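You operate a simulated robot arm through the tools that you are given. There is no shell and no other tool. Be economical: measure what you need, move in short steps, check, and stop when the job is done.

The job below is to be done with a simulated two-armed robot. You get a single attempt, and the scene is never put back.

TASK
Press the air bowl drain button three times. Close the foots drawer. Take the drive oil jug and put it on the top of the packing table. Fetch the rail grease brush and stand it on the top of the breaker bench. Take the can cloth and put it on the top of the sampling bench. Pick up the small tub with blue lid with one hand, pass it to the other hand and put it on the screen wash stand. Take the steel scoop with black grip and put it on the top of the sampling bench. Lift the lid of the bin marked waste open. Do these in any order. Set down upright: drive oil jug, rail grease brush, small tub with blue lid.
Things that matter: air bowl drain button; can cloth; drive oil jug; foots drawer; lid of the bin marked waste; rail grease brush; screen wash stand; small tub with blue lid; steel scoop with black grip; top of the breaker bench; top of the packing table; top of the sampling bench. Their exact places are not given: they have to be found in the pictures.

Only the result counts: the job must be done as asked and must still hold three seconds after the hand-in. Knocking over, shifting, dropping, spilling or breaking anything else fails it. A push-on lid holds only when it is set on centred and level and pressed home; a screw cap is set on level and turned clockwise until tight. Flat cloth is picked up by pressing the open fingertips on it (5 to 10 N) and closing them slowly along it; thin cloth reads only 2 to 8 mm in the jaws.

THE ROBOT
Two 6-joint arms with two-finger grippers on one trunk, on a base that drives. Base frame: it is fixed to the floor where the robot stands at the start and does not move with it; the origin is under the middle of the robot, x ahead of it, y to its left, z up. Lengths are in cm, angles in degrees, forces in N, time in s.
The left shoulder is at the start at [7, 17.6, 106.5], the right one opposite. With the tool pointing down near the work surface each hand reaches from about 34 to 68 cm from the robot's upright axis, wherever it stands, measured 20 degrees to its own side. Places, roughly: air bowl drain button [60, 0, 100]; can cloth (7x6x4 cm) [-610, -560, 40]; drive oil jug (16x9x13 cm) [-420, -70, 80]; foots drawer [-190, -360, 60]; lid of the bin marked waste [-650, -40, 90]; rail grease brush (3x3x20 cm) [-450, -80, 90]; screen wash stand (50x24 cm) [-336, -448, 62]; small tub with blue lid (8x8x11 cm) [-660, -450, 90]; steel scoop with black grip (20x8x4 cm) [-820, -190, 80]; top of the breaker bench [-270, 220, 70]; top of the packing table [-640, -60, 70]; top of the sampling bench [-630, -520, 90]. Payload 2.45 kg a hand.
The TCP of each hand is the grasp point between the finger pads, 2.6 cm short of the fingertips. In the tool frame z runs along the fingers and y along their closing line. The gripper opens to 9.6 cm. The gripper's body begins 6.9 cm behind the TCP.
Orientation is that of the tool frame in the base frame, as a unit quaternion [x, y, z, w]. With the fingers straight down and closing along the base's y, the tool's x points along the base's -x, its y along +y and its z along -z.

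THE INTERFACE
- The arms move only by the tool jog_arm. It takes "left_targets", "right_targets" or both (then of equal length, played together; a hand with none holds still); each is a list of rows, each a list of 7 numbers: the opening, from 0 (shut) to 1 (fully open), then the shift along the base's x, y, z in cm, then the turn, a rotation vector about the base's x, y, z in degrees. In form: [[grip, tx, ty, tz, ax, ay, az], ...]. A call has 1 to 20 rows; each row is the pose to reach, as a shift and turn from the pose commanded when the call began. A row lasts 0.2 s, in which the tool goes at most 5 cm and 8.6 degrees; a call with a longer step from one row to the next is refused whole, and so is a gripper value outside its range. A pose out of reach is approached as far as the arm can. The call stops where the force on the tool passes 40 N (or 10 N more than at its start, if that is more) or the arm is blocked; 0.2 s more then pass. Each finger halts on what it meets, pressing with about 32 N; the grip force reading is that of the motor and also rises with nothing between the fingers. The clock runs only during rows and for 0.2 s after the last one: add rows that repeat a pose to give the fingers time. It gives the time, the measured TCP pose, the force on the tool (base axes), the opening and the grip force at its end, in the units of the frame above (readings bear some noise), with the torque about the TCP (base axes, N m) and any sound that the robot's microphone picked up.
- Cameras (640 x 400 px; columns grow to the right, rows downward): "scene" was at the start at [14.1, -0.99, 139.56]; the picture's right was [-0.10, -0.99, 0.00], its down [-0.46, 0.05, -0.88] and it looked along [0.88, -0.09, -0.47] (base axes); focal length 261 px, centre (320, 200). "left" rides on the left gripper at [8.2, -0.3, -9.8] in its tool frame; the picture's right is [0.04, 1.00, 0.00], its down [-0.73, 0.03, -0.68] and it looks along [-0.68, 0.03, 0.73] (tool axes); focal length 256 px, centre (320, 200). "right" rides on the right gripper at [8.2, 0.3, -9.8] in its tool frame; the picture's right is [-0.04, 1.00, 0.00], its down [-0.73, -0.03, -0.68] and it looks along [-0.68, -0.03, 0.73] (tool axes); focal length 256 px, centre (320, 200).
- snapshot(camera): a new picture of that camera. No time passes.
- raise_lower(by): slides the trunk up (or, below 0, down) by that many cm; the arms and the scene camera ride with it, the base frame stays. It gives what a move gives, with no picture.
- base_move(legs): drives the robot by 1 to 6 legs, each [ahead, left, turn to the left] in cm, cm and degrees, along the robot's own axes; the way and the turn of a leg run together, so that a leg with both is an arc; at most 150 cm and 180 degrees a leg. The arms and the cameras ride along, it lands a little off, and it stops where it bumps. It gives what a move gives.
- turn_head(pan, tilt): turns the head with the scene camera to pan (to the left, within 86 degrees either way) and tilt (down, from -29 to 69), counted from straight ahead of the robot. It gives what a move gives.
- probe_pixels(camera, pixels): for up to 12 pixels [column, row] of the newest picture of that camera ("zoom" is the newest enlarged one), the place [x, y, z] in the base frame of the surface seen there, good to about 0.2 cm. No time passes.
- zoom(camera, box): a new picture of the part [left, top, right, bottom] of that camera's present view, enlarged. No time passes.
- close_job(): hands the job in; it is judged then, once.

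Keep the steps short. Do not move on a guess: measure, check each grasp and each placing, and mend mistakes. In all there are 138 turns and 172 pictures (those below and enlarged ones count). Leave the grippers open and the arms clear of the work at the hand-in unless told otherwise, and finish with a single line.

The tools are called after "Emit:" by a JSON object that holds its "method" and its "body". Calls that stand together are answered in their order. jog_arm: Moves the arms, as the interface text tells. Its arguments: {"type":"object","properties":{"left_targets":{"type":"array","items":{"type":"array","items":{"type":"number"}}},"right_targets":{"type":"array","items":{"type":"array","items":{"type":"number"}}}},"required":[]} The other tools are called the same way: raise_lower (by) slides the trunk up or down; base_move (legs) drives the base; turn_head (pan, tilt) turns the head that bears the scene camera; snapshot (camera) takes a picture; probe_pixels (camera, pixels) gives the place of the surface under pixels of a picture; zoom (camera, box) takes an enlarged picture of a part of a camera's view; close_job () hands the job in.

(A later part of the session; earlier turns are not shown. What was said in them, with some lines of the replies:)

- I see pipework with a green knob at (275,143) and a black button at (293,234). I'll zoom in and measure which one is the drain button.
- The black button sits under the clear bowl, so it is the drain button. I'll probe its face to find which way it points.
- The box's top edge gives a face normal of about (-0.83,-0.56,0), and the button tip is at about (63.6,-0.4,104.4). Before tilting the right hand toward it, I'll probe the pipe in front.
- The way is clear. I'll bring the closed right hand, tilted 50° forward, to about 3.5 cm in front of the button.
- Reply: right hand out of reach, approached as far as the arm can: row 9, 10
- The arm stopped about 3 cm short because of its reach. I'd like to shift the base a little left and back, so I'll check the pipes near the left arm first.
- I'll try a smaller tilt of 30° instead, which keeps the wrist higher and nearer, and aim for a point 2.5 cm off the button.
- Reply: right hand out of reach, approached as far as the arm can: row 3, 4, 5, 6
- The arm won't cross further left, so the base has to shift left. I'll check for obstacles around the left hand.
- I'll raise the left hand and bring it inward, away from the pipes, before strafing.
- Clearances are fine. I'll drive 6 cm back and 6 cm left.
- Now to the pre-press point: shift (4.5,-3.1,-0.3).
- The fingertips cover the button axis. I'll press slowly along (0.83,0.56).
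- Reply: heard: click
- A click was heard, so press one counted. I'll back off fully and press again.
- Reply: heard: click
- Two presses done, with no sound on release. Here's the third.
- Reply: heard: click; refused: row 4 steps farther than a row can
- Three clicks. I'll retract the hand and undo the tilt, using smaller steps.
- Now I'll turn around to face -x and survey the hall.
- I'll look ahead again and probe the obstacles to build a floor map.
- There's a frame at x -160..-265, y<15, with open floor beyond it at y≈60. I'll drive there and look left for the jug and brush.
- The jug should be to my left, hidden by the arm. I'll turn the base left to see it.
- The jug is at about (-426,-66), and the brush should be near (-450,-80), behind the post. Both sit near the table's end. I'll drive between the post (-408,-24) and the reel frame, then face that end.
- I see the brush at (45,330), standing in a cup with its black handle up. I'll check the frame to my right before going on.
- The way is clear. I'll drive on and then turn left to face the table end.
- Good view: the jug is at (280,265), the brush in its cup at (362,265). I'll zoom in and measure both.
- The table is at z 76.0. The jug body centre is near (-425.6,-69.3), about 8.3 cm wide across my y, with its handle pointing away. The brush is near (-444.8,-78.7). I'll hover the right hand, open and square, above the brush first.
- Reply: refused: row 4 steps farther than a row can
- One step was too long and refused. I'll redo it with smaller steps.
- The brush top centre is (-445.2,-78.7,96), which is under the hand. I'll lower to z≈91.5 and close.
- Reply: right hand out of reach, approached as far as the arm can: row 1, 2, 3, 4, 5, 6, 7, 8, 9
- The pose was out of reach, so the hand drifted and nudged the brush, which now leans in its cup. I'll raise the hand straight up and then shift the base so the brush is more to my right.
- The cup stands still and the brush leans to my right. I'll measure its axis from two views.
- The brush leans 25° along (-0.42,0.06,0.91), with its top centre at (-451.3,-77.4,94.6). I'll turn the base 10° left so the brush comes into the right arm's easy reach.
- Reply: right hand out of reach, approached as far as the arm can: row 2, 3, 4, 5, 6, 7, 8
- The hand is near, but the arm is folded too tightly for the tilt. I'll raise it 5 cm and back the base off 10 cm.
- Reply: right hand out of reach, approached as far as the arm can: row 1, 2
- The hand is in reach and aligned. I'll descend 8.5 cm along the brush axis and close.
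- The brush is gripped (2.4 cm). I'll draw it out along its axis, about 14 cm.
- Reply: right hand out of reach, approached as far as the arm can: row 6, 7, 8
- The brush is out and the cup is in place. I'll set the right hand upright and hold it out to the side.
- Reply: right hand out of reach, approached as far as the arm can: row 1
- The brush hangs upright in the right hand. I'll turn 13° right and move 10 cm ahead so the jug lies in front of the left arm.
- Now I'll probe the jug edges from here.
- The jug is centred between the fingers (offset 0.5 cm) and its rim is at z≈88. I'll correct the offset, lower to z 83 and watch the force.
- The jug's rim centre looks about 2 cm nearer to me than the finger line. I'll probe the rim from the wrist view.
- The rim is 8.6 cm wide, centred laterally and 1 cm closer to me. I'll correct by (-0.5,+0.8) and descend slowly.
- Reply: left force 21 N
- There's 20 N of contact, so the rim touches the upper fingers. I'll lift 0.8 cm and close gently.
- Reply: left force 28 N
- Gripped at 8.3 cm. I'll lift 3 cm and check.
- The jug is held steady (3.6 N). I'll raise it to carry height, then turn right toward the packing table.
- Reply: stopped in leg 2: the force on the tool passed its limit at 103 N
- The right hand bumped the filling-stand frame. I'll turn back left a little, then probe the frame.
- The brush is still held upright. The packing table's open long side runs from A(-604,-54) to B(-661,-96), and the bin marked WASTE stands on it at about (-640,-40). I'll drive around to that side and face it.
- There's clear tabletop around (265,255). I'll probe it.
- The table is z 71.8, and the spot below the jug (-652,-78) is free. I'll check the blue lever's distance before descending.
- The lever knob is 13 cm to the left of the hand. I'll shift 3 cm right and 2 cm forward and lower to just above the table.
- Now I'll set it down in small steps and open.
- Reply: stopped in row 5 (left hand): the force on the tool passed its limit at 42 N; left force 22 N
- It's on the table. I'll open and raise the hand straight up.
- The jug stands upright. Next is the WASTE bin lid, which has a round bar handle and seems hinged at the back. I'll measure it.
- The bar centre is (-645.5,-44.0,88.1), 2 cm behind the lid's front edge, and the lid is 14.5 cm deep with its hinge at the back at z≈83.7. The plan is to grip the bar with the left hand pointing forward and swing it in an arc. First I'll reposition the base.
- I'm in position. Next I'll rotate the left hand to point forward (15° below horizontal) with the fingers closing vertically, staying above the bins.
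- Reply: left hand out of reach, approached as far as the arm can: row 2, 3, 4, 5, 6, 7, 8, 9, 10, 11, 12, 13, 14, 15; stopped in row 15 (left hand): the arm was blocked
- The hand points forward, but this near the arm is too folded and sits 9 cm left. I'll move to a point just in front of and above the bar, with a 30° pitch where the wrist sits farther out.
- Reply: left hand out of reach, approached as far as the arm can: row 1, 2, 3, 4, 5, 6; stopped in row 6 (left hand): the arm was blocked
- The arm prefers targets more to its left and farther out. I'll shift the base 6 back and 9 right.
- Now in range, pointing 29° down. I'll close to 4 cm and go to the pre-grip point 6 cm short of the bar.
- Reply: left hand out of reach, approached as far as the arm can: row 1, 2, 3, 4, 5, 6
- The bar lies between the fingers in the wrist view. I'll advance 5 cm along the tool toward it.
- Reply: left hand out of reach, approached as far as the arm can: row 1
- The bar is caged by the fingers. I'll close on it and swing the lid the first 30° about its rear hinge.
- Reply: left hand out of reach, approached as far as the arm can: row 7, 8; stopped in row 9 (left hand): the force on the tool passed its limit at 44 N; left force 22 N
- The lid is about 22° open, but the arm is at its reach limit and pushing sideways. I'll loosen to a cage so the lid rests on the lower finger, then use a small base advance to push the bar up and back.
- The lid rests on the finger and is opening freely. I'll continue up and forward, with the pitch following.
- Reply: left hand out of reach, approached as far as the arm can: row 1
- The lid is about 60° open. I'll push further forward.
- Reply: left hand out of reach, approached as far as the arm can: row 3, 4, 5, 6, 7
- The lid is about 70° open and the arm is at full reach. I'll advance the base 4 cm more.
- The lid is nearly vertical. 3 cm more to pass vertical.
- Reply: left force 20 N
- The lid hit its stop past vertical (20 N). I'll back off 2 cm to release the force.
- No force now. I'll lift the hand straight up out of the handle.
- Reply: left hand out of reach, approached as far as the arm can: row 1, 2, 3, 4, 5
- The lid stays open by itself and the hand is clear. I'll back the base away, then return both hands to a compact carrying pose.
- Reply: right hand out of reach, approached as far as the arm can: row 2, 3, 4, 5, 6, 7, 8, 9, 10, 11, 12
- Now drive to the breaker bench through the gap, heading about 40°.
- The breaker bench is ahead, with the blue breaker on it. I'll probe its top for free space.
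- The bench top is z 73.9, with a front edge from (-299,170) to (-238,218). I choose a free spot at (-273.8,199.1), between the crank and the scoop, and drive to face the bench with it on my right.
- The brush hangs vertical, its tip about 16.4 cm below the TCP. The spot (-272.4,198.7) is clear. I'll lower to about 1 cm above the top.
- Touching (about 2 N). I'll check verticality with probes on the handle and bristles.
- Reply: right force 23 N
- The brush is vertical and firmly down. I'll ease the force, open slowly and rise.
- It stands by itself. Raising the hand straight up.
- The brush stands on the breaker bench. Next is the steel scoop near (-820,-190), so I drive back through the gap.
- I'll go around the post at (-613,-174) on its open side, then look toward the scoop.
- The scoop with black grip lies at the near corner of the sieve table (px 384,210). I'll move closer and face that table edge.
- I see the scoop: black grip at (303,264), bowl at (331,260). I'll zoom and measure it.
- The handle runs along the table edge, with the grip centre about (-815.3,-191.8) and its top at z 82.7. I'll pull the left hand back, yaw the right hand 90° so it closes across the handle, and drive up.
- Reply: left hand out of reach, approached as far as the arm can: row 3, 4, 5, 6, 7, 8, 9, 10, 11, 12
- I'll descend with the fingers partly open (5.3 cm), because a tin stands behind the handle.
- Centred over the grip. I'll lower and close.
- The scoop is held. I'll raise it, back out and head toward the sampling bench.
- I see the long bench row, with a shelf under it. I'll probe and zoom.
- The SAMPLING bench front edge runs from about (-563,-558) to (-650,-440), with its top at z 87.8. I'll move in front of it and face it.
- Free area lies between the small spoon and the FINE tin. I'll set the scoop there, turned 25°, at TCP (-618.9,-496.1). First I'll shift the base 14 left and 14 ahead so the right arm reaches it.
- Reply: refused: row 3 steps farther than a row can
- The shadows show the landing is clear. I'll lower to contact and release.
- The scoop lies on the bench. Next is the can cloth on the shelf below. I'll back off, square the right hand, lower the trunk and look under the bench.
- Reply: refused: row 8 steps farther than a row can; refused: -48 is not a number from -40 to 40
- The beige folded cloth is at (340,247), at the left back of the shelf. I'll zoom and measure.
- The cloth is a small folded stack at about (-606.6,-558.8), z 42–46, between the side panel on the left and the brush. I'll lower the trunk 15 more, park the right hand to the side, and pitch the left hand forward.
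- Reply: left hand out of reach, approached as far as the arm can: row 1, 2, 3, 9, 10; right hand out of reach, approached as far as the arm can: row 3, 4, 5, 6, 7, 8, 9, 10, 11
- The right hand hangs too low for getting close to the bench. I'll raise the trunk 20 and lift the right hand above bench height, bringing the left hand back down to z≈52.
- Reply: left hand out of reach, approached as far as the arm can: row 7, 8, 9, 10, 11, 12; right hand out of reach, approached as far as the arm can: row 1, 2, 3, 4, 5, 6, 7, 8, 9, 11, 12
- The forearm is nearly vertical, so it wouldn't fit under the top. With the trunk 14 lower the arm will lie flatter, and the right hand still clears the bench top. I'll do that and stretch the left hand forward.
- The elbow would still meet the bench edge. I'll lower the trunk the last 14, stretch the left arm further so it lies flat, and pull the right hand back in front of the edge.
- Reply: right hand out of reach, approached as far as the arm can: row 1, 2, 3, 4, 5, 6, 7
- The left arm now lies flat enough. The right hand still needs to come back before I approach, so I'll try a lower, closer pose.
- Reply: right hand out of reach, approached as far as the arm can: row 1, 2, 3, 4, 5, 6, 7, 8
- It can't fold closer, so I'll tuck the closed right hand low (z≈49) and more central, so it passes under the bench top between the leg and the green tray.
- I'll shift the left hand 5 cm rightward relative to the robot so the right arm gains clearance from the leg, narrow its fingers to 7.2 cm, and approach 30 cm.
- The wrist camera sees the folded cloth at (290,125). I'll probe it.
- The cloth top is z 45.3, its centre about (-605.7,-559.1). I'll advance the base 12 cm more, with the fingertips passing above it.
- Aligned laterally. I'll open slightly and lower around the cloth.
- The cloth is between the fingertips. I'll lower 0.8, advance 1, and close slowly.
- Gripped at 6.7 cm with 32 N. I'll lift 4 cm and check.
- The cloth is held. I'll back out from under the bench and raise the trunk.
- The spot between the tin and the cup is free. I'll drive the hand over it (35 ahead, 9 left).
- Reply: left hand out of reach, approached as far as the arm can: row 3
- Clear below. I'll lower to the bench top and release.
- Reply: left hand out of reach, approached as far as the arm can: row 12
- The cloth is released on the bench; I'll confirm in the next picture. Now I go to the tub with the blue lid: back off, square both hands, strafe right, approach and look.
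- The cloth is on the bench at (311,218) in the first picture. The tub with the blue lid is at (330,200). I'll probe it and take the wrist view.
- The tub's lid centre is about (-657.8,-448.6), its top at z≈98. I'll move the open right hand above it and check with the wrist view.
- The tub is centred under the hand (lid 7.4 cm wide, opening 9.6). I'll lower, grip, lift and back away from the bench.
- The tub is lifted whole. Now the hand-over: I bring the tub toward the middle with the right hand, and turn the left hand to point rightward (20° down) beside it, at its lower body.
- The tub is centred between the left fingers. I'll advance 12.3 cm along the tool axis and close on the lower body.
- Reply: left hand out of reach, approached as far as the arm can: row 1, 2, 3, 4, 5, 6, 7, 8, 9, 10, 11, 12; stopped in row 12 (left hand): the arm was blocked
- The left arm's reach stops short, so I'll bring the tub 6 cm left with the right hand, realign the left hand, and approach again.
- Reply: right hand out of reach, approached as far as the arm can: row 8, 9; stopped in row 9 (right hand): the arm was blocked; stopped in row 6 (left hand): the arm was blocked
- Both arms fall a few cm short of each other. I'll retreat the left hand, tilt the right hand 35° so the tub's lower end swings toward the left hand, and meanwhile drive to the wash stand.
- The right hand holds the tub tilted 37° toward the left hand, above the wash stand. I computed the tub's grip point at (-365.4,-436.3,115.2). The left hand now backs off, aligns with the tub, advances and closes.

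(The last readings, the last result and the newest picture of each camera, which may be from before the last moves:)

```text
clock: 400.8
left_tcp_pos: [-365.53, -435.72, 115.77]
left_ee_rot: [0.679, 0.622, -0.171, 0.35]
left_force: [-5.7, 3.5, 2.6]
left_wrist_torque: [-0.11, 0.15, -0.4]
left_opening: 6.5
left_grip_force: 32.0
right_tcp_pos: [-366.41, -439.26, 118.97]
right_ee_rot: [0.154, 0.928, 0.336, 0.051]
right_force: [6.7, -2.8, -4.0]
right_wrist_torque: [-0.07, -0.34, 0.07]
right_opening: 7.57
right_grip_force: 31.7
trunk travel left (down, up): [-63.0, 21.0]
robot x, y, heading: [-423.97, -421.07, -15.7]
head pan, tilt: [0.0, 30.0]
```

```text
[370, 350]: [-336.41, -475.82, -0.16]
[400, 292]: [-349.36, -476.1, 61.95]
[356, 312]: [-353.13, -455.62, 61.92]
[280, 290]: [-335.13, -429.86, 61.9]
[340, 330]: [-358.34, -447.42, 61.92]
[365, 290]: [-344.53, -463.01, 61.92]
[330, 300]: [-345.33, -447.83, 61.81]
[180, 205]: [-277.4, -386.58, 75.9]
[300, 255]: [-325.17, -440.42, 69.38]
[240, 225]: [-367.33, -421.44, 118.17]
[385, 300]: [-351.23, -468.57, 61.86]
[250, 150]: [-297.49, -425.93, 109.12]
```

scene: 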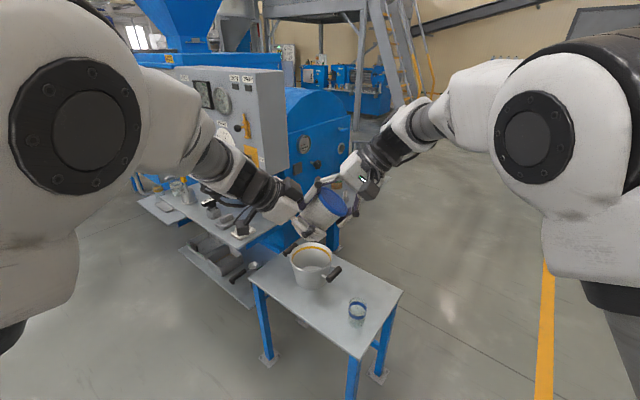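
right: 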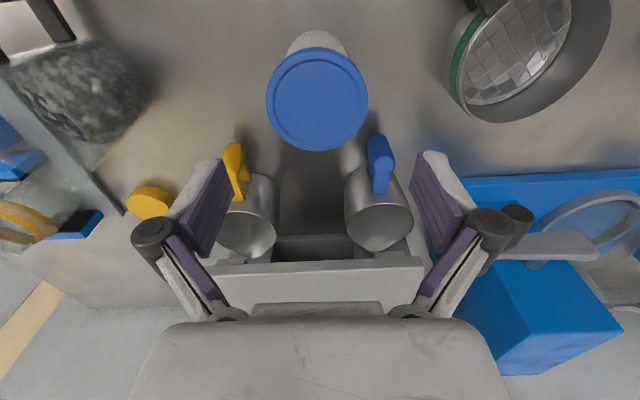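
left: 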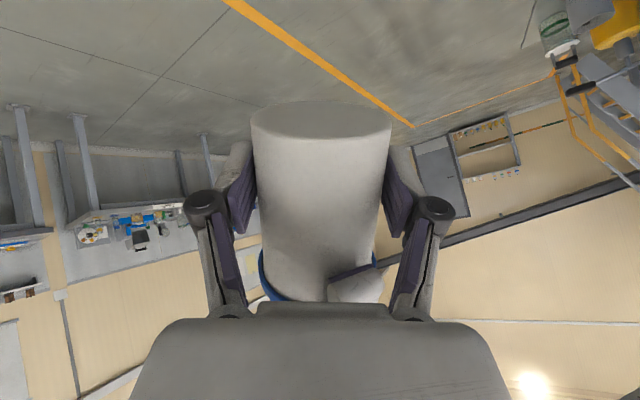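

Both hands hold the tub. I'll open and withdraw the right hand, set the tub upright with the left, then turn and move so the left hand comes in over the stand's near long edge, and lower the trunk.

Emit:
{"method": "jog_arm", "body": {"left_targets": [[0.4, 0, 0, 0, 0, 0, 0], [0.4, 0, 0, 0, 0, 0, 0], [0.4, 0, 0, 0, 0, 0, 0], [0.4, 0, 0, 0, 0, 0, 0], [0.4, 0, 0, 0, 0, 0, 0], [0.4, 0, 0, 0, 0, 0, 0], [0.4, 0, 0, 0, 0, 0, 0], [0.4, 0, 0, 0, 0, 0, 0], [0.4, 0, 0, 0, 0, 0, 0], [0.4, 0, 0, 0, -6.3, 2, 0], [0.4, 0, 0, 0, -12.6, 4.1, 0], [0.4, 0, 0, 0, -18.9, 6.1, 0], [0.4, 0, 0, 0, -25.2, 8.1, 0], [0.4, 0, 0, 0, -31.5, 10.2, 0], [0.4, 0, 0, 0, -37.8, 12.2, 0], [0.4, 0, 0, 0, -37.8, 12.2, 0]], "right_targets": [[1, 0, 0, 0, 0, 0, 0], [1, 0, 0, 0, 0, 0, 0], [1, -0.6, -1.8, 2.3, 0, 0, 0], [1, -1.2, -3.6, 4.6, 0, 0, 0], [1, -1.8, -5.5, 6.9, 0, 0, 0], [1, -2.4, -7.3, 9.2, 0, 0, 0], [1, -3.4, -11, 10, 0, 0, 0], [1, -4.4, -15, 10, 0, 0, 0], [1, -5.4, -19, 10, 0, 0, 0], [1, -6, -21, 10, 0, 0, 0], [1, -6, -21, 10, 0, 0, 0], [1, -6, -21, 10, 0, 0, 0], [1, -6, -21, 10, 0, 0, 0], [1, -6, -21, 10, 0, 0, 0], [1, -6, -21, 10, 0, 0, 0], [1, -6, -21, 10, 0, 0, 0]]}}

Emit:
{"method": "base_move", "body": {"legs": [[0, 0, 21.7], [16, -35.4, 0]]}}

Emit:
{"method": "turn_head", "body": {"pan": 0, "tilt": 40}}

Emit:
{"method": "snapshot", "body": {"camera": "scene"}}

Emit:
{"method": "raise_lower", "body": {"by": -36}}

Emit:
{"method": "snapshot", "body": {"camera": "scene"}}

Emit:
{"method": "snapshot", "body": {"camera": "left"}}

```text
clock: 404.2
left_tcp_pos: [-365.62, -435.79, 115.77]
left_ee_rot: [0.508, 0.565, -0.434, 0.484]
left_force: [0.1, -0.5, -1.6]
left_wrist_torque: [0.03, -0.03, 0.02]
left_opening: 6.53
left_grip_force: 31.9
right_tcp_pos: [-372.46, -460.1, 129.03]
right_ee_rot: [0.153, 0.928, 0.336, 0.051]
right_force: [0.2, 0.7, 0.2]
right_wrist_torque: [0.0, 0.01, 0.0]
right_opening: 9.58
right_grip_force: 0.0
trunk travel left (down, up): [-63.0, 21.0]
robot x, y, heading: [-424.38, -420.89, -15.9]
head pan, tilt: [0.0, 30.0]
```

```text
clock: 407.8
left_tcp_pos: [-344.84, -447.02, 115.66]
left_ee_rot: [0.393, 0.651, -0.335, 0.556]
left_force: [-0.3, 0.3, -2.5]
left_wrist_torque: [0.0, 0.0, -0.01]
left_opening: 6.51
left_grip_force: 32.0
right_tcp_pos: [-342.42, -472.05, 128.96]
right_ee_rot: [-0.021, 0.94, 0.339, -0.011]
right_force: [0.4, -0.4, -0.5]
right_wrist_torque: [0.02, -0.01, 0.03]
right_opening: 9.6
right_grip_force: 0.0
trunk travel left (down, up): [-63.0, 21.0]
robot x, y, heading: [-404.46, -454.76, 5.6]
head pan, tilt: [0.0, 30.0]
```

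```text
clock: 408.5
left_tcp_pos: [-344.77, -447.03, 115.67]
left_ee_rot: [0.394, 0.651, -0.336, 0.555]
left_force: [-0.4, -0.7, -2.4]
left_wrist_torque: [0.01, -0.01, -0.02]
left_opening: 6.48
left_grip_force: 32.3
right_tcp_pos: [-342.36, -472.2, 128.99]
right_ee_rot: [-0.021, 0.94, 0.339, -0.012]
right_force: [0.4, -0.1, -0.7]
right_wrist_torque: [-0.01, 0.0, -0.03]
right_opening: 9.58
right_grip_force: 0.1
trunk travel left (down, up): [-63.0, 21.0]
robot x, y, heading: [-404.66, -454.57, 5.5]
head pan, tilt: [0.0, 40.0]
```

```text
19 pictures are left
```

scene: 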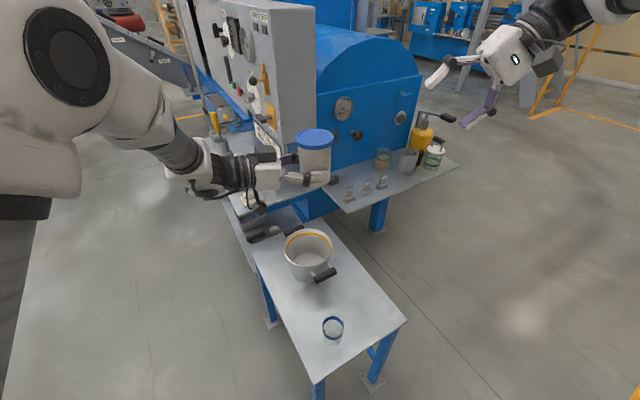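

```text
clock: 412.0
left_tcp_pos: [-344.86, -447.02, 79.58]
left_ee_rot: [0.394, 0.65, -0.336, 0.556]
left_force: [-0.8, -0.3, -3.5]
left_wrist_torque: [0.03, 0.01, 0.01]
left_opening: 6.48
left_grip_force: 32.3
right_tcp_pos: [-342.37, -472.14, 93.09]
right_ee_rot: [-0.021, 0.94, 0.339, -0.012]
right_force: [0.2, 0.7, 0.8]
right_wrist_torque: [0.0, 0.0, 0.04]
right_opening: 9.6
right_grip_force: 0.1
trunk travel left (down, up): [-27.0, 57.0]
robot x, y, heading: [-404.69, -454.48, 5.7]
head pan, tilt: [0.0, 40.0]
```

```text
18 pictures are left
```

scene: 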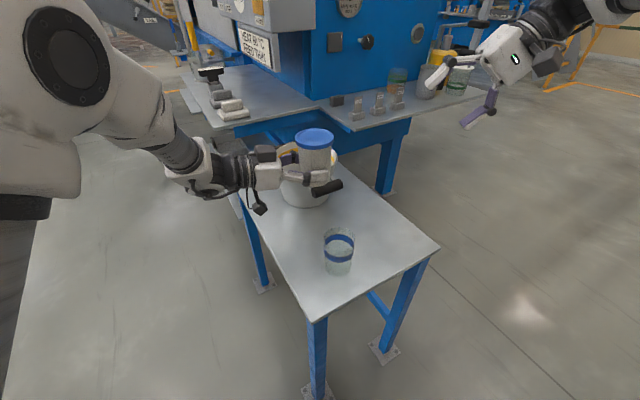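

```text
17 pictures are left
```

left: 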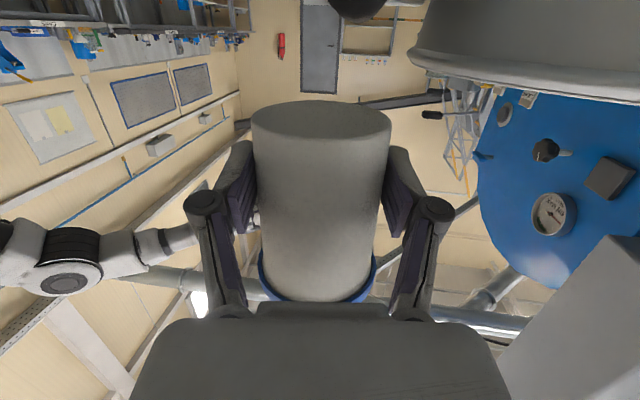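

The tub is upright in the left hand over the stand. I need the exact positions of the pot, its handle and the cup before lowering.

Emit:
{"method": "probe_pixels", "body": {"camera": "scene", "pixels": [[328, 188], [340, 184], [300, 204], [338, 270], [326, 245], [352, 245], [300, 240], [290, 262], [310, 300], [370, 225], [400, 250], [300, 225]]}}

Emit:
{"method": "zoom", "body": {"camera": "scene", "box": [220, 110, 460, 330]}}

```text
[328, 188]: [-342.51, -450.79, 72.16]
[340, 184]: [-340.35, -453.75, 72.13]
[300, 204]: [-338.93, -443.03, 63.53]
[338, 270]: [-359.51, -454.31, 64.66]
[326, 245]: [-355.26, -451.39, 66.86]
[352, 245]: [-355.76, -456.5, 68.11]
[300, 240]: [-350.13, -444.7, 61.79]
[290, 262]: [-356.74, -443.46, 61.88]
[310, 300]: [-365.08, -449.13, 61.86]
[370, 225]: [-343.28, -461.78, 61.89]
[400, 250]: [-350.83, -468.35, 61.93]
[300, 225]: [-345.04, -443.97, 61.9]
```

```text
1.82 times, centred on (340, 220) of scene
```

zoom: 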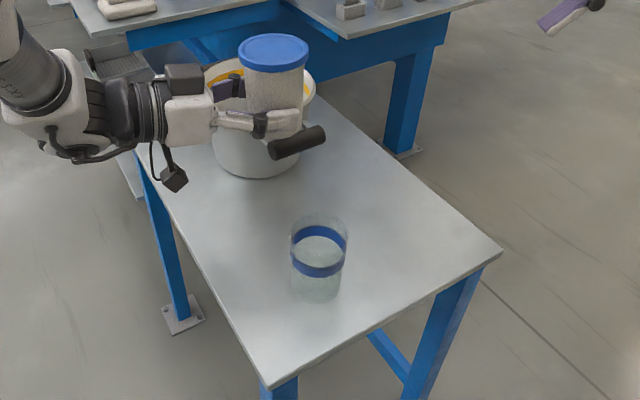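

I'll set the tub at about (-350,-444.8), clear of handle, cup and edge, then release, withdraw, and drive round toward the foots drawer.

Emit:
{"method": "jog_arm", "body": {"left_targets": [[0.4, -1.9, 1, 0, 0, 0, 0], [0.4, -3.7, 2, 0, 0, 0, 0], [0.4, -5.55, 2.9, 0, 0, 0, 0], [0.4, -5.55, 2.9, -4, 0, 0, 0], [0.4, -5.55, 2.9, -8, 0, 0, 0], [0.4, -5.55, 2.9, -11, 0, 0, 0], [0.4, -5.55, 2.9, -13, 0, 0, 0], [0.4, -5.55, 2.9, -14, 0, 0, 0], [0.4, -5.55, 2.9, -14.4, 0, 0, 0], [0.4, -5.55, 2.9, -14.7, 0, 0, 0], [0.4, -5.55, 2.9, -14.9, 0, 0, 0]]}}

Emit:
{"method": "jog_arm", "body": {"left_targets": [[0.7, 0, 0, 0, 0, 0, 0], [0.8, 0, 0, 0, 0, 0, 0], [0.9, 0, 0, 0, 0, 0, 0], [0.95, 0, 0, 0, 0, 0, 0], [0.95, 0, 0, 0, 0, 0, 0], [0.95, -0.9, 1.75, 0.3, 0, 0, 0], [0.95, -1.8, 3.5, 0.6, 0, 0, 0], [0.95, -3.6, 7, 1.2, 0, 0, 0], [0.95, -5.5, 10.5, 2, 0, 0, 0], [0.95, -6.5, 12.5, 5, 0, 0, 0]]}}

Emit:
{"method": "snapshot", "body": {"camera": "scene"}}

Emit:
{"method": "base_move", "body": {"legs": [[-40, 0, 0], [0, 100, 0], [0, 0, -60.7], [16, 107, 0], [16, 107, 0]]}}

Emit:
{"method": "raise_lower", "body": {"by": 20}}

Emit:
{"method": "turn_head", "body": {"pan": 0, "tilt": 25}}

Emit:
{"method": "snapshot", "body": {"camera": "scene"}}

```text
clock: 414.4
left_tcp_pos: [-350.27, -444.19, 65.15]
left_ee_rot: [0.393, 0.649, -0.335, 0.558]
left_force: [6.2, -0.5, 20.5]
left_wrist_torque: [-0.19, -0.07, -0.08]
left_opening: 6.47
left_grip_force: 32.4
right_tcp_pos: [-342.47, -472.25, 93.14]
right_ee_rot: [-0.021, 0.94, 0.34, -0.01]
right_force: [0.6, -0.2, 0.0]
right_wrist_torque: [-0.03, 0.0, 0.01]
right_opening: 9.6
right_grip_force: 0.2
trunk travel left (down, up): [-27.0, 57.0]
robot x, y, heading: [-404.63, -454.5, 5.8]
head pan, tilt: [0.0, 40.0]
```

```text
clock: 416.6
left_tcp_pos: [-357.05, -431.66, 69.67]
left_ee_rot: [0.394, 0.65, -0.336, 0.556]
left_force: [-0.9, -0.3, 0.7]
left_wrist_torque: [0.0, 0.03, -0.02]
left_opening: 9.13
left_grip_force: 0.0
left hand out of reach, approached as far as the arm can: row 7, 8, 9
right_tcp_pos: [-342.43, -472.13, 93.15]
right_ee_rot: [-0.021, 0.94, 0.34, -0.011]
right_force: [0.8, -0.1, 0.4]
right_wrist_torque: [0.0, -0.01, -0.02]
right_opening: 9.61
right_grip_force: 0.1
trunk travel left (down, up): [-27.0, 57.0]
robot x, y, heading: [-404.58, -454.95, 5.5]
head pan, tilt: [0.0, 40.0]
```

```text
15 pictures are left
```

scene: 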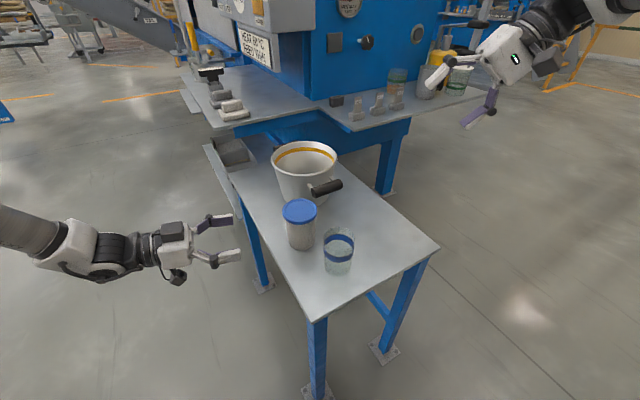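

```text
clock: 436.9
left_tcp_pos: [-217.98, -286.09, 69.68]
left_ee_rot: [0.665, 0.369, -0.568, 0.315]
left_force: [0.5, -0.1, -0.1]
left_wrist_torque: [0.0, -0.01, 0.0]
left_opening: 9.11
left_grip_force: 0.0
right_tcp_pos: [-245.48, -319.25, 93.08]
right_ee_rot: [0.448, 0.827, 0.3, 0.159]
right_force: [1.2, 0.1, -0.1]
right_wrist_torque: [0.01, 0.02, 0.03]
right_opening: 9.6
right_grip_force: 0.0
trunk travel left (down, up): [-27.0, 57.0]
robot x, y, heading: [-262.02, -256.48, -54.1]
head pan, tilt: [0.0, 40.0]
```

```text
clock: 439.0
left_tcp_pos: [-217.95, -286.15, 89.65]
left_ee_rot: [0.664, 0.37, -0.568, 0.316]
left_force: [0.5, -0.4, -0.1]
left_wrist_torque: [0.01, 0.01, 0.01]
left_opening: 9.1
left_grip_force: 0.1
right_tcp_pos: [-245.5, -319.26, 113.07]
right_ee_rot: [0.449, 0.826, 0.3, 0.16]
right_force: [-0.3, 0.6, -0.5]
right_wrist_torque: [0.0, -0.02, -0.03]
right_opening: 9.59
right_grip_force: 0.0
trunk travel left (down, up): [-47.0, 37.0]
robot x, y, heading: [-262.21, -256.83, -54.1]
head pan, tilt: [0.0, 40.0]
```

```text
clock: 439.8
left_tcp_pos: [-217.96, -286.1, 89.66]
left_ee_rot: [0.665, 0.37, -0.567, 0.316]
left_force: [-0.1, 0.9, 1.0]
left_wrist_torque: [0.0, -0.02, -0.02]
left_opening: 9.11
left_grip_force: 0.0
right_tcp_pos: [-245.47, -319.26, 113.05]
right_ee_rot: [0.449, 0.827, 0.3, 0.159]
right_force: [0.2, 0.5, 0.1]
right_wrist_torque: [0.0, 0.0, -0.01]
right_opening: 9.6
right_grip_force: 0.1
trunk travel left (down, up): [-47.0, 37.0]
robot x, y, heading: [-261.99, -256.97, -54.1]
head pan, tilt: [0.0, 25.0]
```

```text
14 pictures are left
5 turns are left
```

scene: 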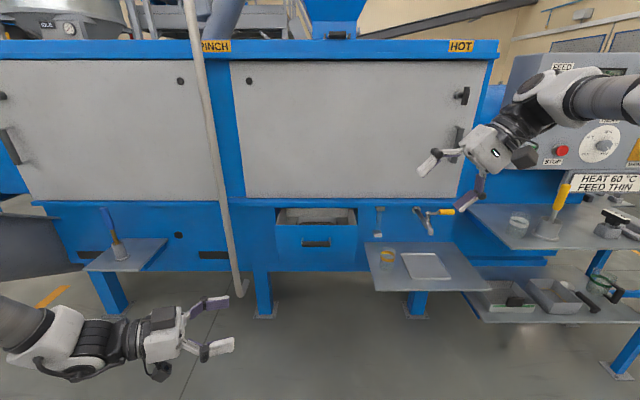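

The tub stands upright on the wash stand. I see the foots drawer pulled out at (317,240). I'll probe it and set the closed right hand pointing forward and down for pushing.

Emit:
{"method": "probe_pixels", "body": {"camera": "scene", "pixels": [[317, 235], [285, 240], [350, 240], [317, 262], [317, 227], [280, 215], [355, 213], [317, 243], [250, 240], [375, 238], [400, 265], [235, 290]]}}

Emit:
{"method": "jog_arm", "body": {"right_targets": [[0, 0.3, 0.5, -4, -7.1, 0, -1.9], [0, 0.6, 1, -8, -14.3, 0, -3.7], [0, 1, 1.5, -12, -21.4, 0, -5.6], [0, 1.3, 2, -16, -28.6, 0, -7.4], [0, 1.6, 2.5, -20, -35.7, 0, -9.3], [0, 1.9, 3, -24, -42.9, 0, -11.1], [0, 2.3, 3.5, -28, -50, 0.1, -13], [0, 2.6, 4, -32, -57.2, 0.1, -14.8], [0, 2.9, 4.5, -36, -64.3, 0.1, -16.7], [0, 2.9, 4.5, -38, -64.3, 0.1, -16.7], [0, 2.9, 4.5, -38, -64.3, 0.1, -16.7]]}}

Emit:
{"method": "snapshot", "body": {"camera": "scene"}}

```text
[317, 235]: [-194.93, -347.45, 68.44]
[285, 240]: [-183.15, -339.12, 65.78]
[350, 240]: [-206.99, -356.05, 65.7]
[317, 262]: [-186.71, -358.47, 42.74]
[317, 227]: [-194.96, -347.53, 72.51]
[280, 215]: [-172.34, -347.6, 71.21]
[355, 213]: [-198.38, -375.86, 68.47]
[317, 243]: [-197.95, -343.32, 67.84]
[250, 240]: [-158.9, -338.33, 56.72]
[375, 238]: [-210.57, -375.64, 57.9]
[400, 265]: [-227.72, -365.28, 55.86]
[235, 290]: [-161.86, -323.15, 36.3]
```

```text
clock: 442.2
left_tcp_pos: [-218.03, -286.1, 89.77]
left_ee_rot: [0.664, 0.369, -0.569, 0.316]
left_force: [0.4, 0.2, 0.3]
left_wrist_torque: [-0.01, 0.03, 0.0]
left_opening: 9.16
left_grip_force: 0.1
right_tcp_pos: [-244.73, -321.62, 76.62]
right_ee_rot: [0.386, 0.805, -0.128, 0.432]
right_force: [-0.1, -0.4, -0.5]
right_wrist_torque: [-0.02, 0.01, 0.05]
right_opening: 0.0
right_grip_force: 28.0
right hand out of reach, approached as far as the arm can: row 8, 9, 10, 11
trunk travel left (down, up): [-47.0, 37.0]
robot x, y, heading: [-262.0, -256.46, -53.9]
head pan, tilt: [0.0, 25.0]
```

```text
13 pictures are left
4 turns are left
```

scene: 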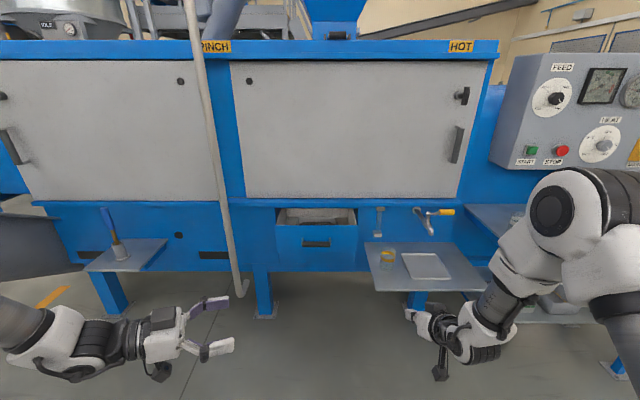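

The drawer stands 13.5 cm out, its face centred at z≈67, with machine front plane known. I'll lower 8 cm so the right fingertips meet the face right of the handle, pull the left hand inward clear of the post, then drive in and push about 13.5 cm.

Emit:
{"method": "raise_lower", "body": {"by": -8}}

Emit:
{"method": "jog_arm", "body": {"left_targets": [[0.5, -3.2, -2.3, 0, 0, 0, 0], [0.3, -6.4, -4.7, 0, 0, 0, 0], [0.2, -9.6, -7, 0, 0, 0, 0], [0.2, -12.9, -9.4, 0, 0, 0, 0], [0.2, -12.9, -9.4, 0, 0, 0, 0]]}}

Emit:
{"method": "base_move", "body": {"legs": [[0, 16, 0], [42, 0, 0]]}}

Emit:
{"method": "snapshot", "body": {"camera": "scene"}}

Emit:
{"method": "base_move", "body": {"legs": [[10, 0, 0], [9, 0, 0]]}}

Emit:
{"method": "turn_head", "body": {"pan": -5, "tilt": 45}}

Emit:
{"method": "snapshot", "body": {"camera": "scene"}}

Emit:
{"method": "probe_pixels", "body": {"camera": "scene", "pixels": [[320, 200], [300, 200], [340, 200], [280, 200], [360, 200], [320, 180], [320, 220], [260, 200], [240, 200], [300, 180], [300, 220], [380, 200]]}}

```text
clock: 443.4
left_tcp_pos: [-218.02, -286.13, 81.68]
left_ee_rot: [0.665, 0.368, -0.568, 0.315]
left_force: [0.0, -0.1, -0.3]
left_wrist_torque: [0.0, 0.03, 0.01]
left_opening: 9.16
left_grip_force: 0.1
right_tcp_pos: [-244.7, -321.65, 68.68]
right_ee_rot: [0.386, 0.805, -0.128, 0.432]
right_force: [0.2, 0.1, -0.1]
right_wrist_torque: [-0.02, -0.01, 0.03]
right_opening: 0.0
right_grip_force: 28.4
trunk travel left (down, up): [-39.0, 45.0]
robot x, y, heading: [-262.33, -256.84, -54.1]
head pan, tilt: [0.0, 25.0]
```

```text
clock: 444.6
left_tcp_pos: [-230.94, -295.43, 81.69]
left_ee_rot: [0.665, 0.369, -0.568, 0.315]
left_force: [-1.1, -0.5, 0.5]
left_wrist_torque: [-0.04, 0.0, -0.04]
left_opening: 1.92
left_grip_force: 0.0
left hand out of reach, approached as far as the arm can: row 2, 3
right_tcp_pos: [-244.78, -321.71, 68.51]
right_ee_rot: [0.386, 0.806, -0.127, 0.431]
right_force: [0.4, 0.4, -0.2]
right_wrist_torque: [0.01, 0.02, 0.0]
right_opening: 0.0
right_grip_force: 28.5
trunk travel left (down, up): [-39.0, 45.0]
robot x, y, heading: [-261.9, -256.48, -54.1]
head pan, tilt: [0.0, 25.0]
```

```text
clock: 448.2
left_tcp_pos: [-193.38, -320.62, 81.64]
left_ee_rot: [0.665, 0.369, -0.568, 0.315]
left_force: [0.2, 0.2, -0.4]
left_wrist_torque: [-0.03, 0.02, -0.01]
left_opening: 1.92
left_grip_force: 0.1
right_tcp_pos: [-207.27, -346.91, 68.58]
right_ee_rot: [0.386, 0.805, -0.128, 0.431]
right_force: [-0.9, 0.7, 0.0]
right_wrist_torque: [0.0, 0.02, 0.0]
right_opening: 0.01
right_grip_force: 28.4
trunk travel left (down, up): [-39.0, 45.0]
robot x, y, heading: [-224.38, -281.91, -54.0]
head pan, tilt: [0.0, 25.0]
```

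```text
12 pictures are left
```

scene: 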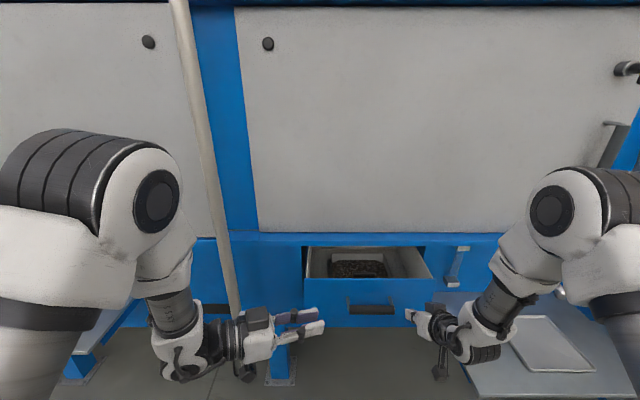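

```text
clock: 450.1
left_tcp_pos: [-182.93, -335.38, 81.55]
left_ee_rot: [0.665, 0.37, -0.568, 0.315]
left_force: [-0.2, 0.5, -0.2]
left_wrist_torque: [-0.01, -0.01, 0.0]
left_opening: 1.93
left_grip_force: 0.1
right_tcp_pos: [-196.69, -361.33, 68.51]
right_ee_rot: [0.387, 0.806, -0.126, 0.431]
right_force: [0.4, 0.8, -0.7]
right_wrist_torque: [0.02, 0.03, 0.0]
right_opening: 0.0
right_grip_force: 28.6
trunk travel left (down, up): [-39.0, 45.0]
robot x, y, heading: [-213.88, -296.23, -54.1]
head pan, tilt: [0.0, 25.0]
stopped in leg 2: the force on the tool passed its limit at 146 N (the readings are from after the stop); the commanded pose is now the measured one
```

```text
clock: 450.9
left_tcp_pos: [-182.82, -335.36, 81.72]
left_ee_rot: [0.665, 0.369, -0.568, 0.314]
left_force: [-0.6, 0.9, 0.2]
left_wrist_torque: [0.01, 0.02, 0.0]
left_opening: 1.92
left_grip_force: 0.1
right_tcp_pos: [-196.73, -361.35, 68.4]
right_ee_rot: [0.387, 0.806, -0.127, 0.43]
right_force: [0.3, -0.4, 0.7]
right_wrist_torque: [0.0, -0.01, -0.04]
right_opening: 0.01
right_grip_force: 28.4
trunk travel left (down, up): [-39.0, 45.0]
robot x, y, heading: [-213.81, -296.37, -53.9]
head pan, tilt: [-5.0, 45.0]
```

```text
11 pictures are left
```

scene: 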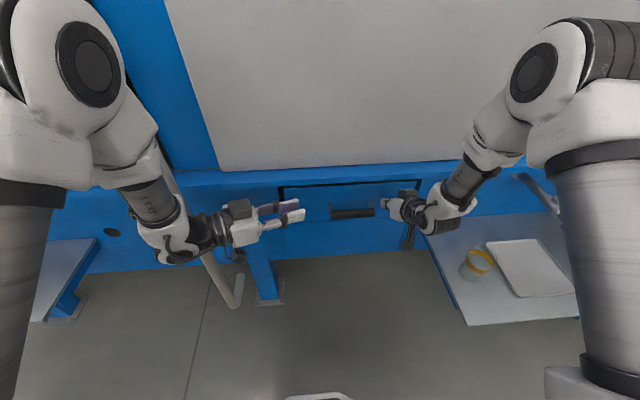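

```text
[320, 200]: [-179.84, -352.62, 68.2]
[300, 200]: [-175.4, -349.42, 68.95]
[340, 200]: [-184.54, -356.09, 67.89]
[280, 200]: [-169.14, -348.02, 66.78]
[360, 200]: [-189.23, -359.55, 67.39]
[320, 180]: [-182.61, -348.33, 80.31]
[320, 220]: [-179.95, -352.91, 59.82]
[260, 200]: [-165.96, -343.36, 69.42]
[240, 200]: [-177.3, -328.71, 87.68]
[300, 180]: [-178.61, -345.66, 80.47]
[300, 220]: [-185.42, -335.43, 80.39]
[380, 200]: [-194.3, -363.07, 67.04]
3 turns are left
```

The push ended against a hard stop (146 N), and the drawer face reads within 0.5 cm of the machine front. I'll give one more gentle push with the arm, back away, open both grippers and look.

Emit:
{"method": "jog_arm", "body": {"right_targets": [[0, 0.3, -0.4, 0, 0, 0, 0], [0, 0.6, -0.8, 0, 0, 0, 0], [0, 0.9, -1.2, 0, 0, 0, 0], [0, 1.2, -1.6, 0, 0, 0, 0]]}}

Emit:
{"method": "base_move", "body": {"legs": [[-50, 0, 0]]}}

Emit:
{"method": "jog_arm", "body": {"left_targets": [[1, 0, 0, 0, 0, 0, 0], [1, 0, 0, 0, 0, 0, 0], [1, 0, 0, 0, 0, 0, 0], [1, 0, 0, 0, 0, 0, 0]], "right_targets": [[1, 0, 0, 0, 0, 0, 0], [1, 0, 0, 0, 0, 0, 0], [1, 0, 0, 0, 0, 0, 0], [1, 0, 0, 0, 0, 0, 0]]}}

Emit:
{"method": "turn_head", "body": {"pan": 0, "tilt": 25}}

Emit:
{"method": "snapshot", "body": {"camera": "scene"}}

Emit:
{"method": "zoom", "body": {"camera": "scene", "box": [230, 180, 420, 300]}}

```text
clock: 451.5
left_tcp_pos: [-182.94, -335.08, 81.84]
left_ee_rot: [0.665, 0.369, -0.568, 0.316]
left_force: [0.5, -0.9, 0.2]
left_wrist_torque: [0.0, 0.01, -0.01]
left_opening: 1.91
left_grip_force: 0.0
right_tcp_pos: [-196.67, -361.48, 68.34]
right_ee_rot: [0.389, 0.808, -0.125, 0.425]
right_force: [-9.8, 15.7, 8.6]
right_wrist_torque: [-0.13, -0.06, -0.02]
right_opening: 0.0
right_grip_force: 28.4
trunk travel left (down, up): [-39.0, 45.0]
robot x, y, heading: [-214.14, -296.63, -54.3]
head pan, tilt: [-5.0, 45.0]
stopped in row 3 (right hand): the force on the tool passed its limit at 46 N (the readings are from after the stop); the commanded pose is now the measured one
```

```text
clock: 454.4
left_tcp_pos: [-212.25, -295.03, 81.8]
left_ee_rot: [0.666, 0.366, -0.569, 0.313]
left_force: [-0.2, -1.0, 0.2]
left_wrist_torque: [0.0, -0.03, 0.05]
left_opening: 1.91
left_grip_force: 0.0
right_tcp_pos: [-226.14, -321.36, 68.15]
right_ee_rot: [0.393, 0.806, -0.126, 0.424]
right_force: [-0.6, -1.6, -0.1]
right_wrist_torque: [0.0, -0.05, 0.0]
right_opening: 0.0
right_grip_force: 28.7
trunk travel left (down, up): [-39.0, 45.0]
robot x, y, heading: [-242.65, -256.08, -54.7]
head pan, tilt: [-5.0, 45.0]
```

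```text
clock: 455.4
left_tcp_pos: [-212.18, -295.16, 81.59]
left_ee_rot: [0.667, 0.366, -0.569, 0.312]
left_force: [0.0, -1.1, 0.8]
left_wrist_torque: [-0.02, -0.02, 0.0]
left_opening: 9.6
left_grip_force: 0.0
right_tcp_pos: [-226.0, -321.38, 68.08]
right_ee_rot: [0.393, 0.806, -0.126, 0.424]
right_force: [1.2, 0.6, 0.7]
right_wrist_torque: [0.03, -0.01, -0.03]
right_opening: 9.6
right_grip_force: 0.0
trunk travel left (down, up): [-39.0, 45.0]
robot x, y, heading: [-242.76, -256.14, -54.5]
head pan, tilt: [-5.0, 45.0]
```

```text
clock: 456.3
left_tcp_pos: [-212.16, -295.2, 81.73]
left_ee_rot: [0.666, 0.366, -0.57, 0.312]
left_force: [-0.1, -0.6, -0.1]
left_wrist_torque: [0.01, 0.03, -0.02]
left_opening: 9.61
left_grip_force: 0.0
right_tcp_pos: [-226.02, -321.35, 68.13]
right_ee_rot: [0.391, 0.807, -0.126, 0.425]
right_force: [-0.3, 0.1, 0.1]
right_wrist_torque: [0.02, 0.01, -0.01]
right_opening: 9.59
right_grip_force: 0.0
trunk travel left (down, up): [-39.0, 45.0]
robot x, y, heading: [-243.12, -256.23, -54.6]
head pan, tilt: [0.0, 25.0]
```

```text
10 pictures are left
```

scene: 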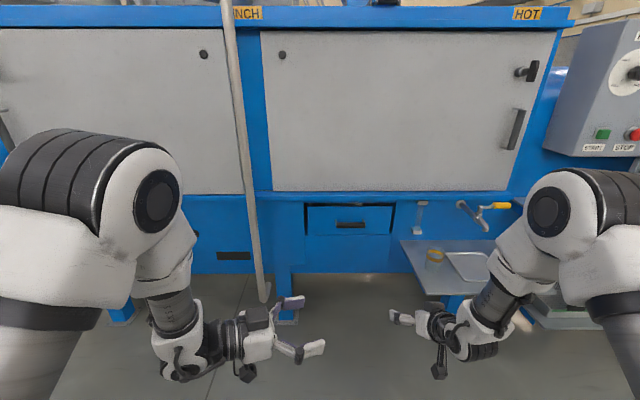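

```text
3.33 times, centred on (325, 240) of scene
2 turns are left
```

zoom: 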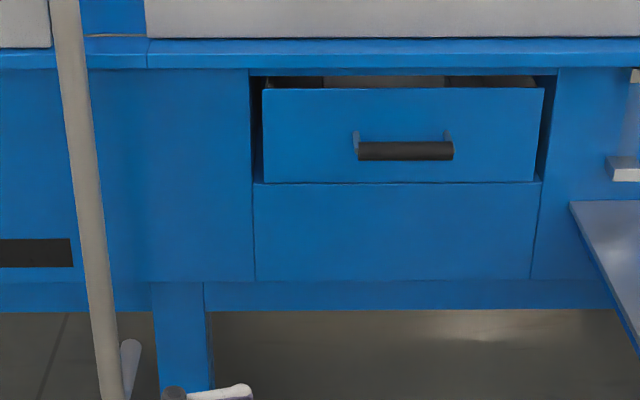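

The drawer sits flush in its opening after two pushes to its hard stop. Both grippers are open and clear, so I'm handing in.

Emit:
{"method": "close_job", "body": {}}

```text
The job is handed in.
```

All eight parts of the job were carried out and it is handed in; I did not look again at earlier placings before handing in, and on the way the right hand bumped the filling-stand frame and knocked the brush over in its cup, with no damage seen.
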